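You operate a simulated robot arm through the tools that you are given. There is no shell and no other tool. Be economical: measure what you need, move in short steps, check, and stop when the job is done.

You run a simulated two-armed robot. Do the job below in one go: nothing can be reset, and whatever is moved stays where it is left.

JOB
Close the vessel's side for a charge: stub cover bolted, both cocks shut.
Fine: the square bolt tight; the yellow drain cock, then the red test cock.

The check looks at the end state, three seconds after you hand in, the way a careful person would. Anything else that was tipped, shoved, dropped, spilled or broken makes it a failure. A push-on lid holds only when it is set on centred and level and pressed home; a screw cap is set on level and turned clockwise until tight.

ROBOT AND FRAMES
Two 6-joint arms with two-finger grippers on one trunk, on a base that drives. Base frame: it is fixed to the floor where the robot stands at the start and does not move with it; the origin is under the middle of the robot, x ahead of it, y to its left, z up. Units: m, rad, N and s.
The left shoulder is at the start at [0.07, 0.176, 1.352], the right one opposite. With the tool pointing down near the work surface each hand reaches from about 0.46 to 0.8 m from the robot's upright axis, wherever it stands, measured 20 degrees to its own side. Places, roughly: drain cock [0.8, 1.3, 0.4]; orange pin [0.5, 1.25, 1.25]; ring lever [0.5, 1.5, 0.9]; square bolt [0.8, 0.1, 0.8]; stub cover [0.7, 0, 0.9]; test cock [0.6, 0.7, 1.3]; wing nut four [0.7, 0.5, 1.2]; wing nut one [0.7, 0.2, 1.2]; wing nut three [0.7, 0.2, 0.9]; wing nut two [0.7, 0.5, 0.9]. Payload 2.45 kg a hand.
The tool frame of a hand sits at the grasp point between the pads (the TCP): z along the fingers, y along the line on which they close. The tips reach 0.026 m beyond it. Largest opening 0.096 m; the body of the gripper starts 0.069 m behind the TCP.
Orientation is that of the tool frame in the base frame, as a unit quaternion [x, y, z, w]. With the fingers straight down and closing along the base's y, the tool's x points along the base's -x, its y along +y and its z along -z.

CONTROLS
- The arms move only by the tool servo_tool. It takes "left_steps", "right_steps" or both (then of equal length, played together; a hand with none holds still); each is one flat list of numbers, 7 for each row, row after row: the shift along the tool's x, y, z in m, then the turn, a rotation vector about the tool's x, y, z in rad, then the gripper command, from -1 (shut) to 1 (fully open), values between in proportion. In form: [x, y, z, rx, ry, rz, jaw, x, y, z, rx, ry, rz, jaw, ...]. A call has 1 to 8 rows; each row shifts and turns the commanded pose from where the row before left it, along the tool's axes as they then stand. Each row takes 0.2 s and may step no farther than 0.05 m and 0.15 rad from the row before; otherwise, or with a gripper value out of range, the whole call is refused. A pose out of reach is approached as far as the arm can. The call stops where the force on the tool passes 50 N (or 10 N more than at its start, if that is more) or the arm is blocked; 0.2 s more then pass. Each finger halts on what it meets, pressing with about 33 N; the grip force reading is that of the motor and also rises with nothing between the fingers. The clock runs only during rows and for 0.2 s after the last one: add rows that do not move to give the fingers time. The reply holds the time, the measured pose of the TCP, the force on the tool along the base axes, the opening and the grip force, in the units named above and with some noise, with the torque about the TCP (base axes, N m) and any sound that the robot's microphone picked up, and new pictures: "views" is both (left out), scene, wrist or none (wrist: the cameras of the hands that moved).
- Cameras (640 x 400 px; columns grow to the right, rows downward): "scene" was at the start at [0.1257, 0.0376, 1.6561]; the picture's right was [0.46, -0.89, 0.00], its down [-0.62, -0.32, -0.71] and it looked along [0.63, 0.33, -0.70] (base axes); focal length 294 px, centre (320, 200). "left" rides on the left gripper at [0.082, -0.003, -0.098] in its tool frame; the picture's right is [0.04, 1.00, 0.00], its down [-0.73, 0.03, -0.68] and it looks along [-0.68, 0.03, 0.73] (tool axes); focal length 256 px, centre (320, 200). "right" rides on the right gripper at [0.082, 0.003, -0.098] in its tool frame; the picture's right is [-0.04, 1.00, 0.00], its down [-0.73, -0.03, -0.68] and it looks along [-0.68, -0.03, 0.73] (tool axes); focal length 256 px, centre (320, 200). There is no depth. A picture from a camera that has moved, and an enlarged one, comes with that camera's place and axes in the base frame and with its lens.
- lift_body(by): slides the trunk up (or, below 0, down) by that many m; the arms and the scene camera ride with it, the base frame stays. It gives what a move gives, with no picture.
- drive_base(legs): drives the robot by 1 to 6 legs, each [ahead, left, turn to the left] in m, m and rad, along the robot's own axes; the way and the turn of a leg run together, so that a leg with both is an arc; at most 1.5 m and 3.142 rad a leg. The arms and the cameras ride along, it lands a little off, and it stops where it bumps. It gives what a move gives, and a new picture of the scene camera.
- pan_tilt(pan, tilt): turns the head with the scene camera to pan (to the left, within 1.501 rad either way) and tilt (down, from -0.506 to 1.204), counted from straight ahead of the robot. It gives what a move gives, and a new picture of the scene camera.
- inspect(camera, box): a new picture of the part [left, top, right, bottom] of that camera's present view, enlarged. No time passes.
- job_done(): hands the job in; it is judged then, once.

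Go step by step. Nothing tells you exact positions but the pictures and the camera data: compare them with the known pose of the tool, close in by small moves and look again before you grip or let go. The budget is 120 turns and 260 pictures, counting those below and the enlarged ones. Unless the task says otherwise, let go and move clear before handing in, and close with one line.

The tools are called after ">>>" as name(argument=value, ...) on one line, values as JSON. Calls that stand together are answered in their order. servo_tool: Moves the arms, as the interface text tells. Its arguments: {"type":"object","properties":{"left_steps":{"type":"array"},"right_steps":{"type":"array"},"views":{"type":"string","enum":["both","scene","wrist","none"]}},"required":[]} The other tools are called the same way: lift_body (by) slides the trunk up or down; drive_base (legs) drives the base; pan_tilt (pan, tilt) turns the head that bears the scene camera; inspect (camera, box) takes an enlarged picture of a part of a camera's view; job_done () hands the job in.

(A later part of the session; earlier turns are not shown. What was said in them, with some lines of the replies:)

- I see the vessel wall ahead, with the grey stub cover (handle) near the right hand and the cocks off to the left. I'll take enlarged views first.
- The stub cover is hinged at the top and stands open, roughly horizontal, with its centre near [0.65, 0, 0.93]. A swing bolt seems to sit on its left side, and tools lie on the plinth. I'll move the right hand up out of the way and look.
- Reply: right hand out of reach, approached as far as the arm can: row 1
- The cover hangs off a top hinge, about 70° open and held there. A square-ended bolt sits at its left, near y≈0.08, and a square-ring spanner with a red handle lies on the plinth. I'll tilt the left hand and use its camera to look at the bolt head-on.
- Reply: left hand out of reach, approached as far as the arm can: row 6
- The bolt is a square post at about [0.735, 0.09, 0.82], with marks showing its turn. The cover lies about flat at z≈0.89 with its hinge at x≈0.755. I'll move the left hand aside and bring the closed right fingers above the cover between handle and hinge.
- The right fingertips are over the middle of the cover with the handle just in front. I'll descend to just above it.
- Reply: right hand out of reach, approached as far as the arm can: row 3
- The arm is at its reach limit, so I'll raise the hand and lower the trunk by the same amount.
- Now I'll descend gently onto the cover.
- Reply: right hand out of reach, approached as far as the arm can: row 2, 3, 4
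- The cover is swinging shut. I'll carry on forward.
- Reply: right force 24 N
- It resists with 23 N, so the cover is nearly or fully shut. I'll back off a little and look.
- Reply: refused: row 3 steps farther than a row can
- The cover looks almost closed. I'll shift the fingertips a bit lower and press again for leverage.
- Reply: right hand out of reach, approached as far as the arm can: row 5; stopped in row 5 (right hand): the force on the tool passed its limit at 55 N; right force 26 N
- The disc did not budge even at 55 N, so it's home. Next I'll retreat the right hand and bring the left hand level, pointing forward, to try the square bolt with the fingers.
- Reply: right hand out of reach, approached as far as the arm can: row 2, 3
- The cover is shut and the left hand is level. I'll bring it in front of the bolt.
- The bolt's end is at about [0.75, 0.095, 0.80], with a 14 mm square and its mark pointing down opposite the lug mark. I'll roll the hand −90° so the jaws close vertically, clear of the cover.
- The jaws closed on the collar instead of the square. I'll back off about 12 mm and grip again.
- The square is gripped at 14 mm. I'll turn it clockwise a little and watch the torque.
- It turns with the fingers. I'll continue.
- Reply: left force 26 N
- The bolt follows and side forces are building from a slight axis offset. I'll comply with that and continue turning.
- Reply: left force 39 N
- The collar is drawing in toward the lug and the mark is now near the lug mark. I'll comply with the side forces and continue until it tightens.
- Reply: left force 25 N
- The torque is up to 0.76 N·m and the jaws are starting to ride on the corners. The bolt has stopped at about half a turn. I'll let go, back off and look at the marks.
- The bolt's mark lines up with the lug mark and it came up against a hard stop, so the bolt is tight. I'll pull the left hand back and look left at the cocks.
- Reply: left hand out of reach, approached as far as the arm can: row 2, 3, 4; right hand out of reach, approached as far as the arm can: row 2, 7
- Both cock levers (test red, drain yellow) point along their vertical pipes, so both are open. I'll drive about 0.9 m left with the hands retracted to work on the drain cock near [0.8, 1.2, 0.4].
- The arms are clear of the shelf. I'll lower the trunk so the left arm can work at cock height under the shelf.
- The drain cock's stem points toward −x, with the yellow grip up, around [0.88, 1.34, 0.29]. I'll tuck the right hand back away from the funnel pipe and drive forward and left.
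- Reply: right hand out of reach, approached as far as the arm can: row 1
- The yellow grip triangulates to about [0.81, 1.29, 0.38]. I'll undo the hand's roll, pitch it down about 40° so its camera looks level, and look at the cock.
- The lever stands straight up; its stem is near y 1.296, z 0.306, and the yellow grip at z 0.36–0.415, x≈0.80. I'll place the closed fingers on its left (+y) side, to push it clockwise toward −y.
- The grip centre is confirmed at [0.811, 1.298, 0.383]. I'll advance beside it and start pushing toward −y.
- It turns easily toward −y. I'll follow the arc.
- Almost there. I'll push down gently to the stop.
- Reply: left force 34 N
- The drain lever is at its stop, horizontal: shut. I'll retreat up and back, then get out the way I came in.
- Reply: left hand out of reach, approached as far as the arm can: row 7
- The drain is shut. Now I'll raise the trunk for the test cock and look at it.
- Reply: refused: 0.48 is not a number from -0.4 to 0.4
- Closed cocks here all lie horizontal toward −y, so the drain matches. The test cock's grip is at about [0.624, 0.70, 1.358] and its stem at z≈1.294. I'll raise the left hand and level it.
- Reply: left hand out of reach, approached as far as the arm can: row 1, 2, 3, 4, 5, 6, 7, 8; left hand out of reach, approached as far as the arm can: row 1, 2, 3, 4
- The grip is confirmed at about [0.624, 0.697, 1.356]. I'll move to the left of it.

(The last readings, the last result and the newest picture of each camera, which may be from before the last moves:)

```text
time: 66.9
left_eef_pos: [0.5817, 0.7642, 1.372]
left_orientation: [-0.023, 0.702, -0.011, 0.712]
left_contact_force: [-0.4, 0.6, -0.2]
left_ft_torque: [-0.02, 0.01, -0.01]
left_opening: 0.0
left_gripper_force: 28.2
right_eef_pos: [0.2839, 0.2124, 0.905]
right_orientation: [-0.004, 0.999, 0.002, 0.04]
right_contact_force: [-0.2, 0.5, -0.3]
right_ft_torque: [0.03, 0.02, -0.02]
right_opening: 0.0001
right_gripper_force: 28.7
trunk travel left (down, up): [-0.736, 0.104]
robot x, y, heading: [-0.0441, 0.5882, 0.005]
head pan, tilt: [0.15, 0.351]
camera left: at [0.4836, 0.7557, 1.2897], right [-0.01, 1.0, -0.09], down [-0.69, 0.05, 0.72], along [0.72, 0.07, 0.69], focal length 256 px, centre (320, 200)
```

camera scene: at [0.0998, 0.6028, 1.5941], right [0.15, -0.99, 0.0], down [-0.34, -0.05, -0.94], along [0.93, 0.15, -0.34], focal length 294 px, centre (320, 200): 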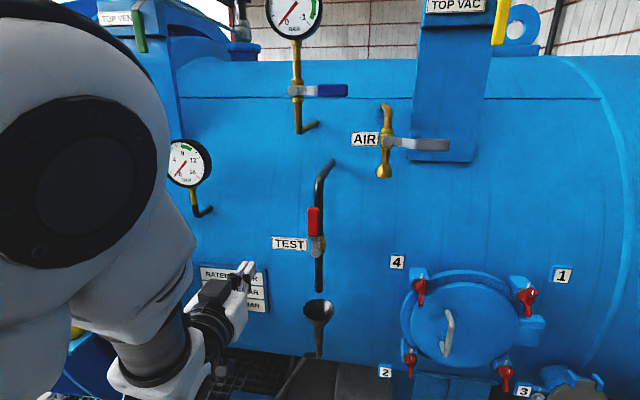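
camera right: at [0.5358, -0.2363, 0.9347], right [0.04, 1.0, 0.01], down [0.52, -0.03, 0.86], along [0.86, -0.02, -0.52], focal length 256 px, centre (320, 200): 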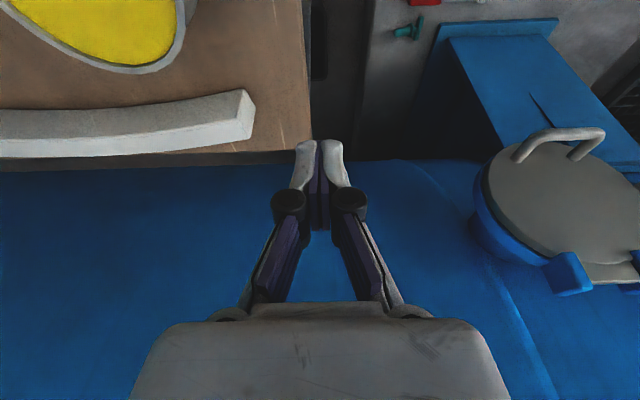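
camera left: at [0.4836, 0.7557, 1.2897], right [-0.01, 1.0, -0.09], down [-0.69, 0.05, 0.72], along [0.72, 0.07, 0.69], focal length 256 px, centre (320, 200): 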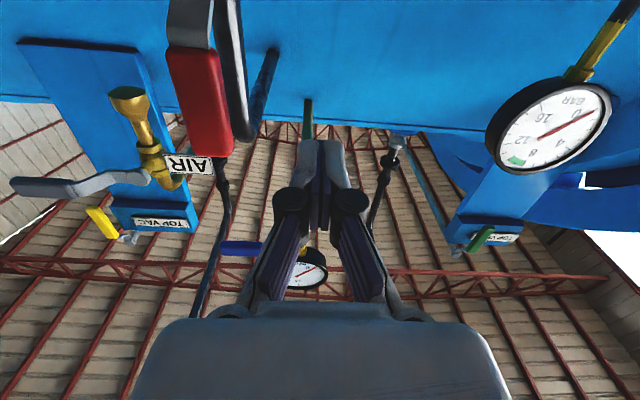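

>>> servo_tool(left_steps=[0.006, -0.012, 0.017, 0, 0, 0, -1, 0.004, -0.01, 0.017, 0, 0, 0, -1, 0, -0.014, 0, 0, 0, 0, -1, 0, -0.014, 0, 0, 0, 0, -1, 0, -0.014, 0, 0, 0, 0, -1], views="wrist")

```text
time: 68.3
left_eef_pos: [0.6355, 0.7528, 1.3704]
left_orientation: [-0.032, 0.7, -0.01, 0.713]
left_contact_force: [0.3, -0.4, 0.6]
left_ft_torque: [0.0, -0.02, -0.01]
left_opening: 0.0001
left_gripper_force: 28.6
left hand out of reach, approached as far as the arm can: row 1, 2, 3, 4, 5
right_eef_pos: [0.283, 0.2131, 0.9047]
right_orientation: [-0.003, 0.999, 0.002, 0.042]
right_contact_force: [0.0, 0.0, 0.9]
right_ft_torque: [0.0, 0.01, -0.01]
right_opening: 0.0002
right_gripper_force: 28.8
trunk travel left (down, up): [-0.736, 0.104]
robot x, y, heading: [-0.0431, 0.5907, 0.001]
head pan, tilt: [0.15, 0.351]
stopped in row 5 (left hand): the arm was blocked; the commanded pose is now the measured one
camera left: at [0.5376, 0.7419, 1.2886], right [-0.03, 0.99, -0.1], down [-0.69, 0.05, 0.72], along [0.72, 0.09, 0.69], focal length 256 px, centre (320, 200)
```

left: 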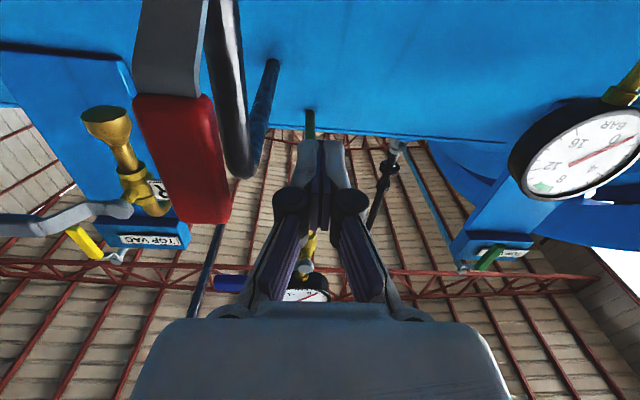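

The arm is blocked by its own reach limits, and the lever is untouched. I'll retreat, raise the trunk by 0.1 and shift the base right so the cock lies more to the left side.

>>> servo_tool(left_steps=[0, 0, -0.04, 0, 0, 0, -1, 0, 0.01, -0.04, 0, 0, 0, -1, 0.03, 0, -0.02, 0, 0, 0, -1, 0.03, 0, 0, 0, 0, 0, -1], views="none")

>>> drive_base(legs=[[-0.03, 0, 0], [0, -0.14, 0]])

>>> lift_body(by=0.09)

```text
time: 69.3
left_eef_pos: [0.5429, 0.7883, 1.3204]
left_orientation: [-0.054, 0.694, -0.023, 0.718]
left_contact_force: [0.6, 0.4, -0.7]
left_ft_torque: [0.0, 0.02, 0.01]
left_opening: 0.0001
left_gripper_force: 28.6
left hand out of reach, approached as far as the arm can: row 2, 3, 4
right_eef_pos: [0.2855, 0.2126, 0.9042]
right_orientation: [-0.004, 0.999, 0.001, 0.039]
right_contact_force: [0.4, 0.0, 0.4]
right_ft_torque: [-0.01, 0.02, 0.03]
right_opening: 0.0
right_gripper_force: 28.1
trunk travel left (down, up): [-0.736, 0.104]
robot x, y, heading: [-0.0447, 0.5897, 0.004]
head pan, tilt: [0.15, 0.351]
```

```text
time: 71.1
left_eef_pos: [0.5143, 0.6505, 1.313]
left_orientation: [-0.055, 0.698, -0.023, 0.714]
left_contact_force: [-1.0, 1.3, -0.2]
left_ft_torque: [0.0, 0.03, 0.01]
left_opening: 0.0
left_gripper_force: 28.3
right_eef_pos: [0.2558, 0.0734, 0.9057]
right_orientation: [-0.004, 0.999, 0.001, 0.04]
right_contact_force: [0.5, -0.4, -0.3]
right_ft_torque: [-0.01, 0.0, 0.0]
right_opening: 0.0001
right_gripper_force: 28.7
trunk travel left (down, up): [-0.736, 0.104]
robot x, y, heading: [-0.0697, 0.4487, 0.008]
head pan, tilt: [0.15, 0.351]
camera scene: at [0.0732, 0.4643, 1.5939], right [0.16, -0.99, 0.0], down [-0.34, -0.06, -0.94], along [0.93, 0.15, -0.34], focal length 294 px, centre (320, 200)
```

scene: 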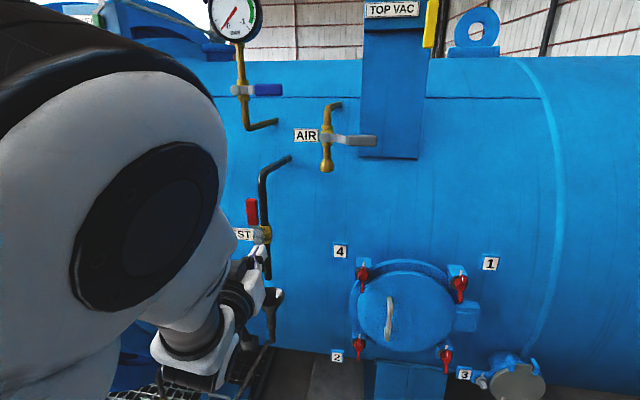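

```text
time: 72.3
left_eef_pos: [0.5129, 0.6497, 1.4041]
left_orientation: [-0.058, 0.698, -0.023, 0.713]
left_contact_force: [-0.5, 0.2, 0.2]
left_ft_torque: [0.03, -0.02, -0.01]
left_opening: 0.0
left_gripper_force: 28.2
right_eef_pos: [0.2547, 0.0723, 0.9933]
right_orientation: [-0.005, 0.999, 0.002, 0.04]
right_contact_force: [0.3, 0.4, -0.2]
right_ft_torque: [0.0, 0.02, 0.02]
right_opening: 0.0001
right_gripper_force: 28.2
trunk travel left (down, up): [-0.826, 0.014]
robot x, y, heading: [-0.0694, 0.4441, 0.009]
head pan, tilt: [0.15, 0.351]
```

>>> servo_tool(left_steps=[0.01, 0.035, 0, 0, 0, 0, -1, 0.01, 0.035, 0, 0, 0, 0, -1, 0.01, 0.035, 0, 0, 0, 0, -1, 0, 0, 0, 0, 0, 0, -1], views="wrist")

```text
time: 73.3
left_eef_pos: [0.5082, 0.7463, 1.3617]
left_orientation: [-0.055, 0.698, -0.022, 0.714]
left_contact_force: [-0.4, -1.0, -0.2]
left_ft_torque: [0.01, -0.01, 0.04]
left_opening: 0.0
left_gripper_force: 28.6
right_eef_pos: [0.255, 0.0704, 0.9925]
right_orientation: [-0.005, 0.999, 0.002, 0.041]
right_contact_force: [-0.9, 0.6, -0.2]
right_ft_torque: [0.01, -0.03, -0.01]
right_opening: 0.0
right_gripper_force: 28.9
trunk travel left (down, up): [-0.826, 0.014]
robot x, y, heading: [-0.0728, 0.4521, 0.006]
head pan, tilt: [0.15, 0.351]
camera left: at [0.4113, 0.7311, 1.2804], right [-0.04, 0.99, -0.15], down [-0.7, 0.08, 0.71], along [0.72, 0.14, 0.69], focal length 256 px, centre (320, 200)
```

left: 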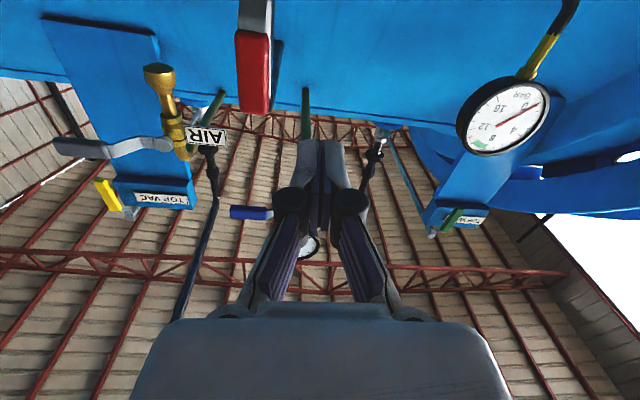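

>>> servo_tool(left_steps=[0, 0, 0.035, 0.05, 0, 0, -1, 0, 0, 0.035, 0, 0, 0, -1, 0, 0, 0.035, 0, 0, 0, -1, 0, 0, 0, 0, 0, 0, -1], views="wrist")

```text
time: 74.3
left_eef_pos: [0.6142, 0.7515, 1.3633]
left_orientation: [-0.038, 0.697, -0.04, 0.715]
left_contact_force: [-0.2, 0.0, 0.9]
left_ft_torque: [0.0, 0.01, -0.03]
left_opening: 0.0
left_gripper_force: 28.5
right_eef_pos: [0.2551, 0.0721, 0.9952]
right_orientation: [-0.005, 0.999, 0.002, 0.041]
right_contact_force: [-0.1, 0.1, -0.1]
right_ft_torque: [0.01, 0.0, 0.0]
right_opening: 0.0003
right_gripper_force: 28.5
trunk travel left (down, up): [-0.826, 0.014]
robot x, y, heading: [-0.0709, 0.448, 0.002]
head pan, tilt: [0.15, 0.351]
camera left: at [0.5166, 0.7398, 1.2807], right [0.0, 0.99, -0.15], down [-0.7, 0.11, 0.71], along [0.72, 0.1, 0.69], focal length 256 px, centre (320, 200)
```

left: 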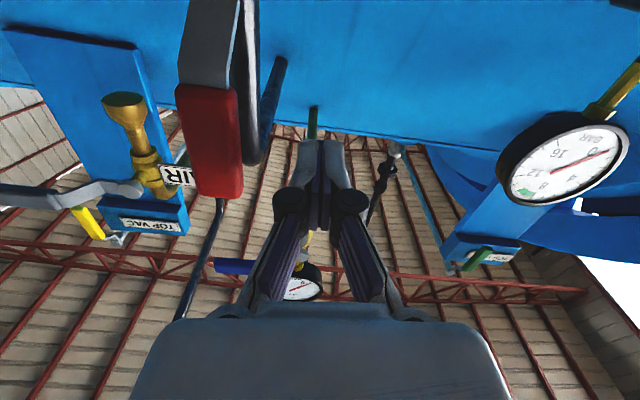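

>>> servo_tool(left_steps=[0.0016, -0.015, 0, 0, 0, 0, -1, 0.0016, -0.015, 0, 0, 0, 0, -1, 0.0016, -0.015, 0, 0, 0, 0, -1, 0.0016, -0.014, 0, 0, 0, 0, -1, 0.0016, -0.014, 0, 0, 0, 0, -1], views="wrist")

```text
time: 75.5
left_eef_pos: [0.6142, 0.6758, 1.3641]
left_orientation: [-0.038, 0.697, -0.04, 0.715]
left_contact_force: [0.5, 0.7, 0.4]
left_ft_torque: [-0.03, 0.01, 0.01]
left_opening: 0.0
left_gripper_force: 28.9
right_eef_pos: [0.2558, 0.0707, 0.9935]
right_orientation: [-0.004, 0.999, 0.002, 0.041]
right_contact_force: [-0.3, 0.1, -0.5]
right_ft_torque: [0.02, 0.01, -0.01]
right_opening: 0.0
right_gripper_force: 28.4
trunk travel left (down, up): [-0.826, 0.014]
robot x, y, heading: [-0.0751, 0.4437, 0.005]
head pan, tilt: [0.15, 0.351]
camera left: at [0.5169, 0.6658, 1.2822], right [0.01, 0.99, -0.15], down [-0.7, 0.11, 0.71], along [0.72, 0.1, 0.69], focal length 256 px, centre (320, 200)
```

left: 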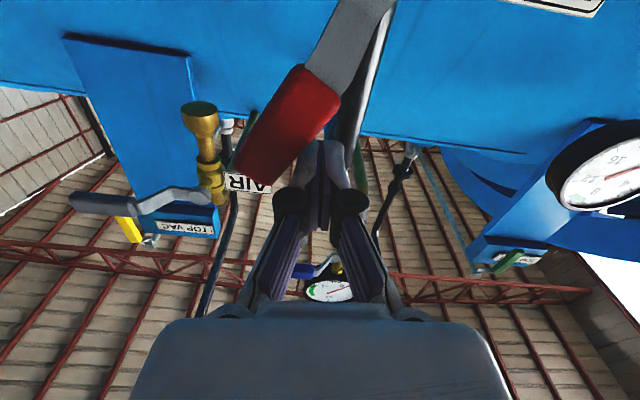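

>>> servo_tool(left_steps=[0.0063, -0.012, 0, 0, 0, 0, -1, 0.0093, -0.012, 0, 0, 0, 0, -1, 0.0122, -0.011, 0, 0, 0, 0, -1, 0.013, -0.009, 0, 0, 0, 0, -1, 0.0137, -0.006, 0, 0, 0, 0, -1], views="both")

```text
time: 76.8
left_eef_pos: [0.6148, 0.6211, 1.3154]
left_orientation: [-0.038, 0.698, -0.039, 0.715]
left_contact_force: [0.2, -0.4, 1.0]
left_ft_torque: [-0.01, 0.01, -0.02]
left_opening: 0.0
left_gripper_force: 28.1
right_eef_pos: [0.2547, 0.0721, 0.9927]
right_orientation: [-0.004, 0.999, 0.002, 0.04]
right_contact_force: [0.8, -0.6, -0.2]
right_ft_torque: [0.0, -0.01, -0.02]
right_opening: 0.0
right_gripper_force: 28.7
trunk travel left (down, up): [-0.826, 0.014]
robot x, y, heading: [-0.0697, 0.4495, 0.007]
head pan, tilt: [0.15, 0.351]
camera scene: at [0.0745, 0.4613, 1.6838], right [0.16, -0.99, 0.0], down [-0.34, -0.05, -0.94], along [0.93, 0.15, -0.34], focal length 294 px, centre (320, 200)
camera left: at [0.5182, 0.6106, 1.2319], right [0.0, 0.99, -0.15], down [-0.7, 0.11, 0.71], along [0.72, 0.1, 0.69], focal length 256 px, centre (320, 200)
```

scene: 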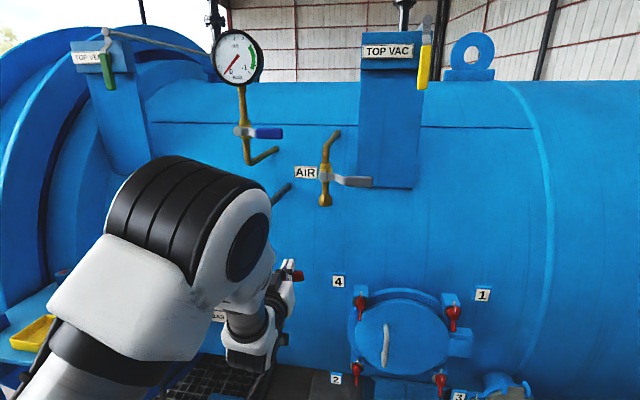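
left: 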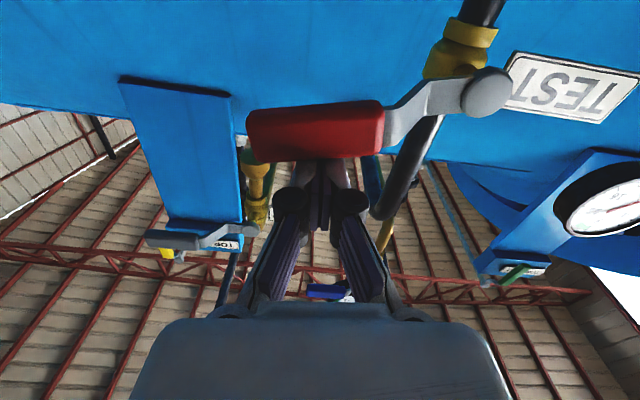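

It's near horizontal. I'll press gently down to the stop.

>>> servo_tool(left_steps=[0.008, -0.002, 0, 0, 0, 0, -1, 0.008, 0, 0, 0, 0, 0, -1, 0.006, 0, 0, 0, 0, 0, -1], views="wrist")

```text
time: 77.5
left_eef_pos: [0.6149, 0.6172, 1.294]
left_orientation: [-0.038, 0.696, -0.04, 0.716]
left_contact_force: [1.8, -0.2, 7.5]
left_ft_torque: [0.14, -0.06, -0.01]
left_opening: 0.0
left_gripper_force: 28.5
right_eef_pos: [0.2553, 0.0715, 0.9956]
right_orientation: [-0.004, 0.999, 0.002, 0.041]
right_contact_force: [-0.2, 0.0, -0.9]
right_ft_torque: [0.0, -0.02, 0.01]
right_opening: 0.0003
right_gripper_force: 28.8
trunk travel left (down, up): [-0.826, 0.014]
robot x, y, heading: [-0.0692, 0.4487, 0.006]
head pan, tilt: [0.15, 0.351]
camera left: at [0.5181, 0.6055, 1.2117], right [0.01, 0.99, -0.15], down [-0.7, 0.11, 0.71], along [0.72, 0.1, 0.69], focal length 256 px, centre (320, 200)
```

left: 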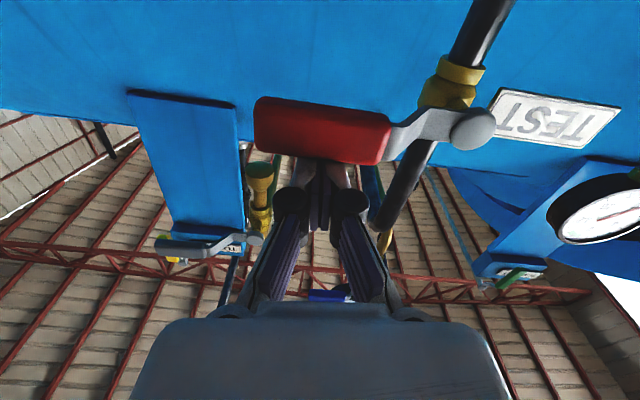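

>>> servo_tool(left_steps=[0.004, 0, 0, 0, 0, 0, -1, 0.004, 0, 0, 0, 0, 0, -1], views="wrist")

```text
time: 78.3
left_eef_pos: [0.6153, 0.6172, 1.2958]
left_orientation: [-0.038, 0.689, -0.041, 0.722]
left_contact_force: [-4.5, -0.3, 12.8]
left_ft_torque: [0.1, 0.03, 0.05]
left_opening: 0.0
left_gripper_force: 28.4
right_eef_pos: [0.2536, 0.0715, 0.9948]
right_orientation: [-0.004, 0.999, 0.002, 0.042]
right_contact_force: [-0.5, -0.4, 0.4]
right_ft_torque: [-0.04, -0.01, 0.01]
right_opening: 0.0
right_gripper_force: 28.7
trunk travel left (down, up): [-0.826, 0.014]
robot x, y, heading: [-0.0741, 0.4466, 0.01]
head pan, tilt: [0.15, 0.351]
stopped in row 2 (left hand): the force on the tool passed its limit at 51 N (the readings are from after the stop); the commanded pose is now the measured one
camera left: at [0.5194, 0.6053, 1.2097], right [0.01, 0.99, -0.15], down [-0.71, 0.11, 0.69], along [0.7, 0.1, 0.7], focal length 256 px, centre (320, 200)
```

left: 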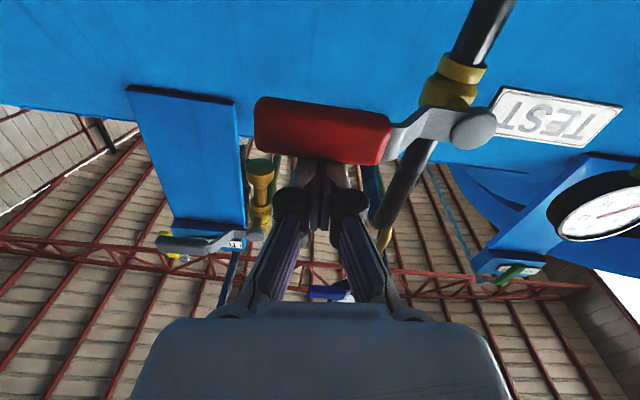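

The test lever is hard against its stop. I'll lift off, back away, and check the stub cover, bolt and cocks once more.

>>> servo_tool(left_steps=[-0.025, 0, 0, 0, 0, 0, -1, -0.01, 0, -0.04, 0, 0, 0, -1, 0, 0, -0.04, 0, 0, 0, -1, 0, 0.03, -0.03, 0, 0, 0, -1, 0, 0.05, 0, 0, 0, 0, -1, 0, 0.05, 0, 0, 0, 0, -1], views="none")

>>> drive_base(legs=[[-0.15, 0, 0]])

>>> pan_tilt(pan=-0.15, tilt=0.6)

>>> inspect(camera="scene", box=[260, 160, 460, 320])

```text
time: 79.7
left_eef_pos: [0.5058, 0.7592, 1.3057]
left_orientation: [-0.039, 0.691, -0.043, 0.72]
left_contact_force: [1.1, 1.0, -1.2]
left_ft_torque: [0.04, 0.02, -0.07]
left_opening: 0.0
left_gripper_force: 28.7
left hand out of reach, approached as far as the arm can: row 3
right_eef_pos: [0.2545, 0.0789, 0.9973]
right_orientation: [-0.005, 0.999, -0.001, 0.04]
right_contact_force: [-0.4, 0.4, 0.1]
right_ft_torque: [-0.05, 0.01, 0.0]
right_opening: 0.0
right_gripper_force: 28.8
trunk travel left (down, up): [-0.826, 0.014]
robot x, y, heading: [-0.0681, 0.449, 0.001]
head pan, tilt: [0.15, 0.351]
```

```text
time: 81.1
left_eef_pos: [0.3598, 0.7525, 1.3043]
left_orientation: [-0.039, 0.693, -0.039, 0.719]
left_contact_force: [-0.2, -0.1, -0.5]
left_ft_torque: [0.01, 0.01, 0.03]
left_opening: 0.0001
left_gripper_force: 28.8
right_eef_pos: [0.1077, 0.0707, 0.9934]
right_orientation: [-0.005, 0.999, 0.002, 0.039]
right_contact_force: [0.5, 0.9, 0.5]
right_ft_torque: [0.02, 0.03, 0.0]
right_opening: 0.0
right_gripper_force: 28.7
trunk travel left (down, up): [-0.826, 0.014]
robot x, y, heading: [-0.2201, 0.4481, 0.009]
head pan, tilt: [0.15, 0.351]
camera scene: at [-0.0724, 0.4611, 1.6835], right [0.16, -0.99, 0.0], down [-0.34, -0.05, -0.94], along [0.93, 0.15, -0.35], focal length 294 px, centre (320, 200)
```

scene: 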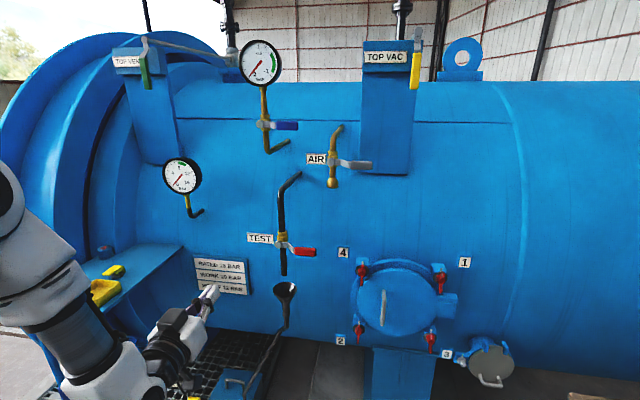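

```text
time: 81.9
left_eef_pos: [0.3554, 0.7526, 1.3071]
left_orientation: [-0.038, 0.692, -0.04, 0.72]
left_contact_force: [0.9, 0.2, 0.5]
left_ft_torque: [0.01, 0.0, 0.03]
left_opening: 0.0
left_gripper_force: 28.8
right_eef_pos: [0.1061, 0.0719, 0.9952]
right_orientation: [-0.005, 0.999, 0.002, 0.041]
right_contact_force: [-1.0, -0.2, 0.8]
right_ft_torque: [0.02, -0.04, 0.04]
right_opening: 0.0
right_gripper_force: 28.3
trunk travel left (down, up): [-0.826, 0.014]
robot x, y, heading: [-0.2204, 0.4431, 0.01]
head pan, tilt: [-0.15, 0.6]
camera scene: at [-0.0814, 0.4338, 1.6613], right [-0.14, -0.99, 0.0], down [-0.56, 0.08, -0.83], along [0.82, -0.12, -0.56], focal length 294 px, centre (320, 200)
```

scene: 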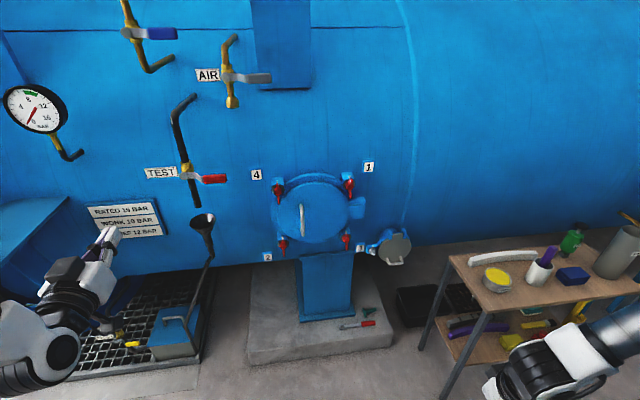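

```text
2.50 times, centred on (360, 240) of scene
camera zoom: at [-0.0814, 0.4338, 1.6613], right [-0.14, -0.99, 0.0], down [-0.56, 0.08, -0.83], along [0.82, -0.12, -0.56], focal length 735 px, centre (220, 100)
```

zoom: 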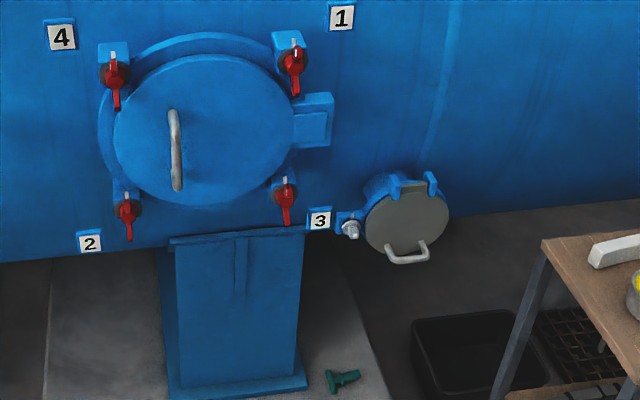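

>>> inspect(camera="scene", box=[340, 220, 420, 275])

>>> inspect(camera="scene", box=[325, 165, 375, 205])

>>> inspect(camera="scene", box=[90, 310, 190, 370])

```text
7.27 times, centred on (380, 248) of scene
camera zoom: at [-0.0814, 0.4338, 1.6613], right [-0.14, -0.99, 0.0], down [-0.56, 0.08, -0.83], along [0.82, -0.12, -0.56], focal length 2138 px, centre (-116, -146)
```

zoom: 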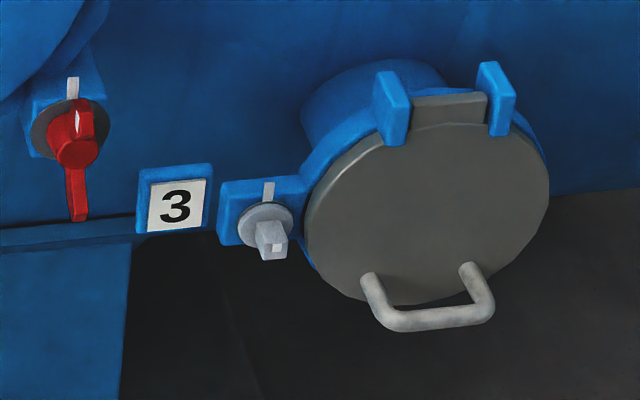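

```text
10.00 times, centred on (350, 185) of scene
camera zoom: at [-0.0814, 0.4338, 1.6613], right [-0.14, -0.99, 0.0], down [-0.56, 0.08, -0.83], along [0.82, -0.12, -0.56], focal length 2940 px, centre (20, 350)
```

zoom: 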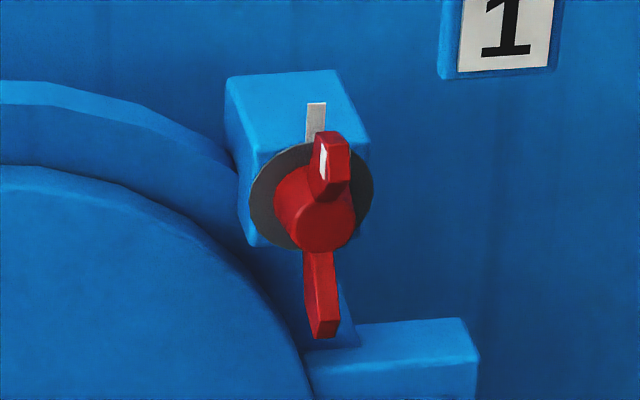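

```text
6.40 times, centred on (140, 340) of scene
camera zoom: at [-0.0814, 0.4338, 1.6613], right [-0.14, -0.99, 0.0], down [-0.56, 0.08, -0.83], along [0.82, -0.12, -0.56], focal length 1882 px, centre (1472, -696)
```

zoom: 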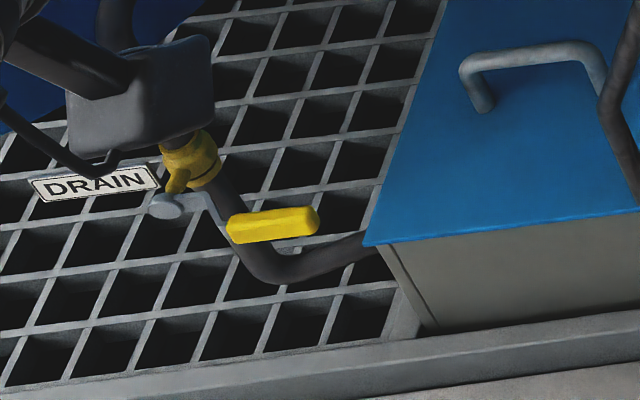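

The stub cover is shut and its square bolt is turned clockwise to the stop, with its mark at the lug mark like the tight wing nuts. I turned the bolt with the gripper and left the spanner where it lay. The yellow drain cock and then the red test cock were turned to their stops and lie horizontal, and both hands are clear.

>>> job_done()

```text
The job is handed in.
```

The job is handed in: the stub cover is shut with its square bolt turned to its stop, and both cocks are shut, the yellow drain first and then the red test; I tightened the bolt with the gripper, not the spanner.
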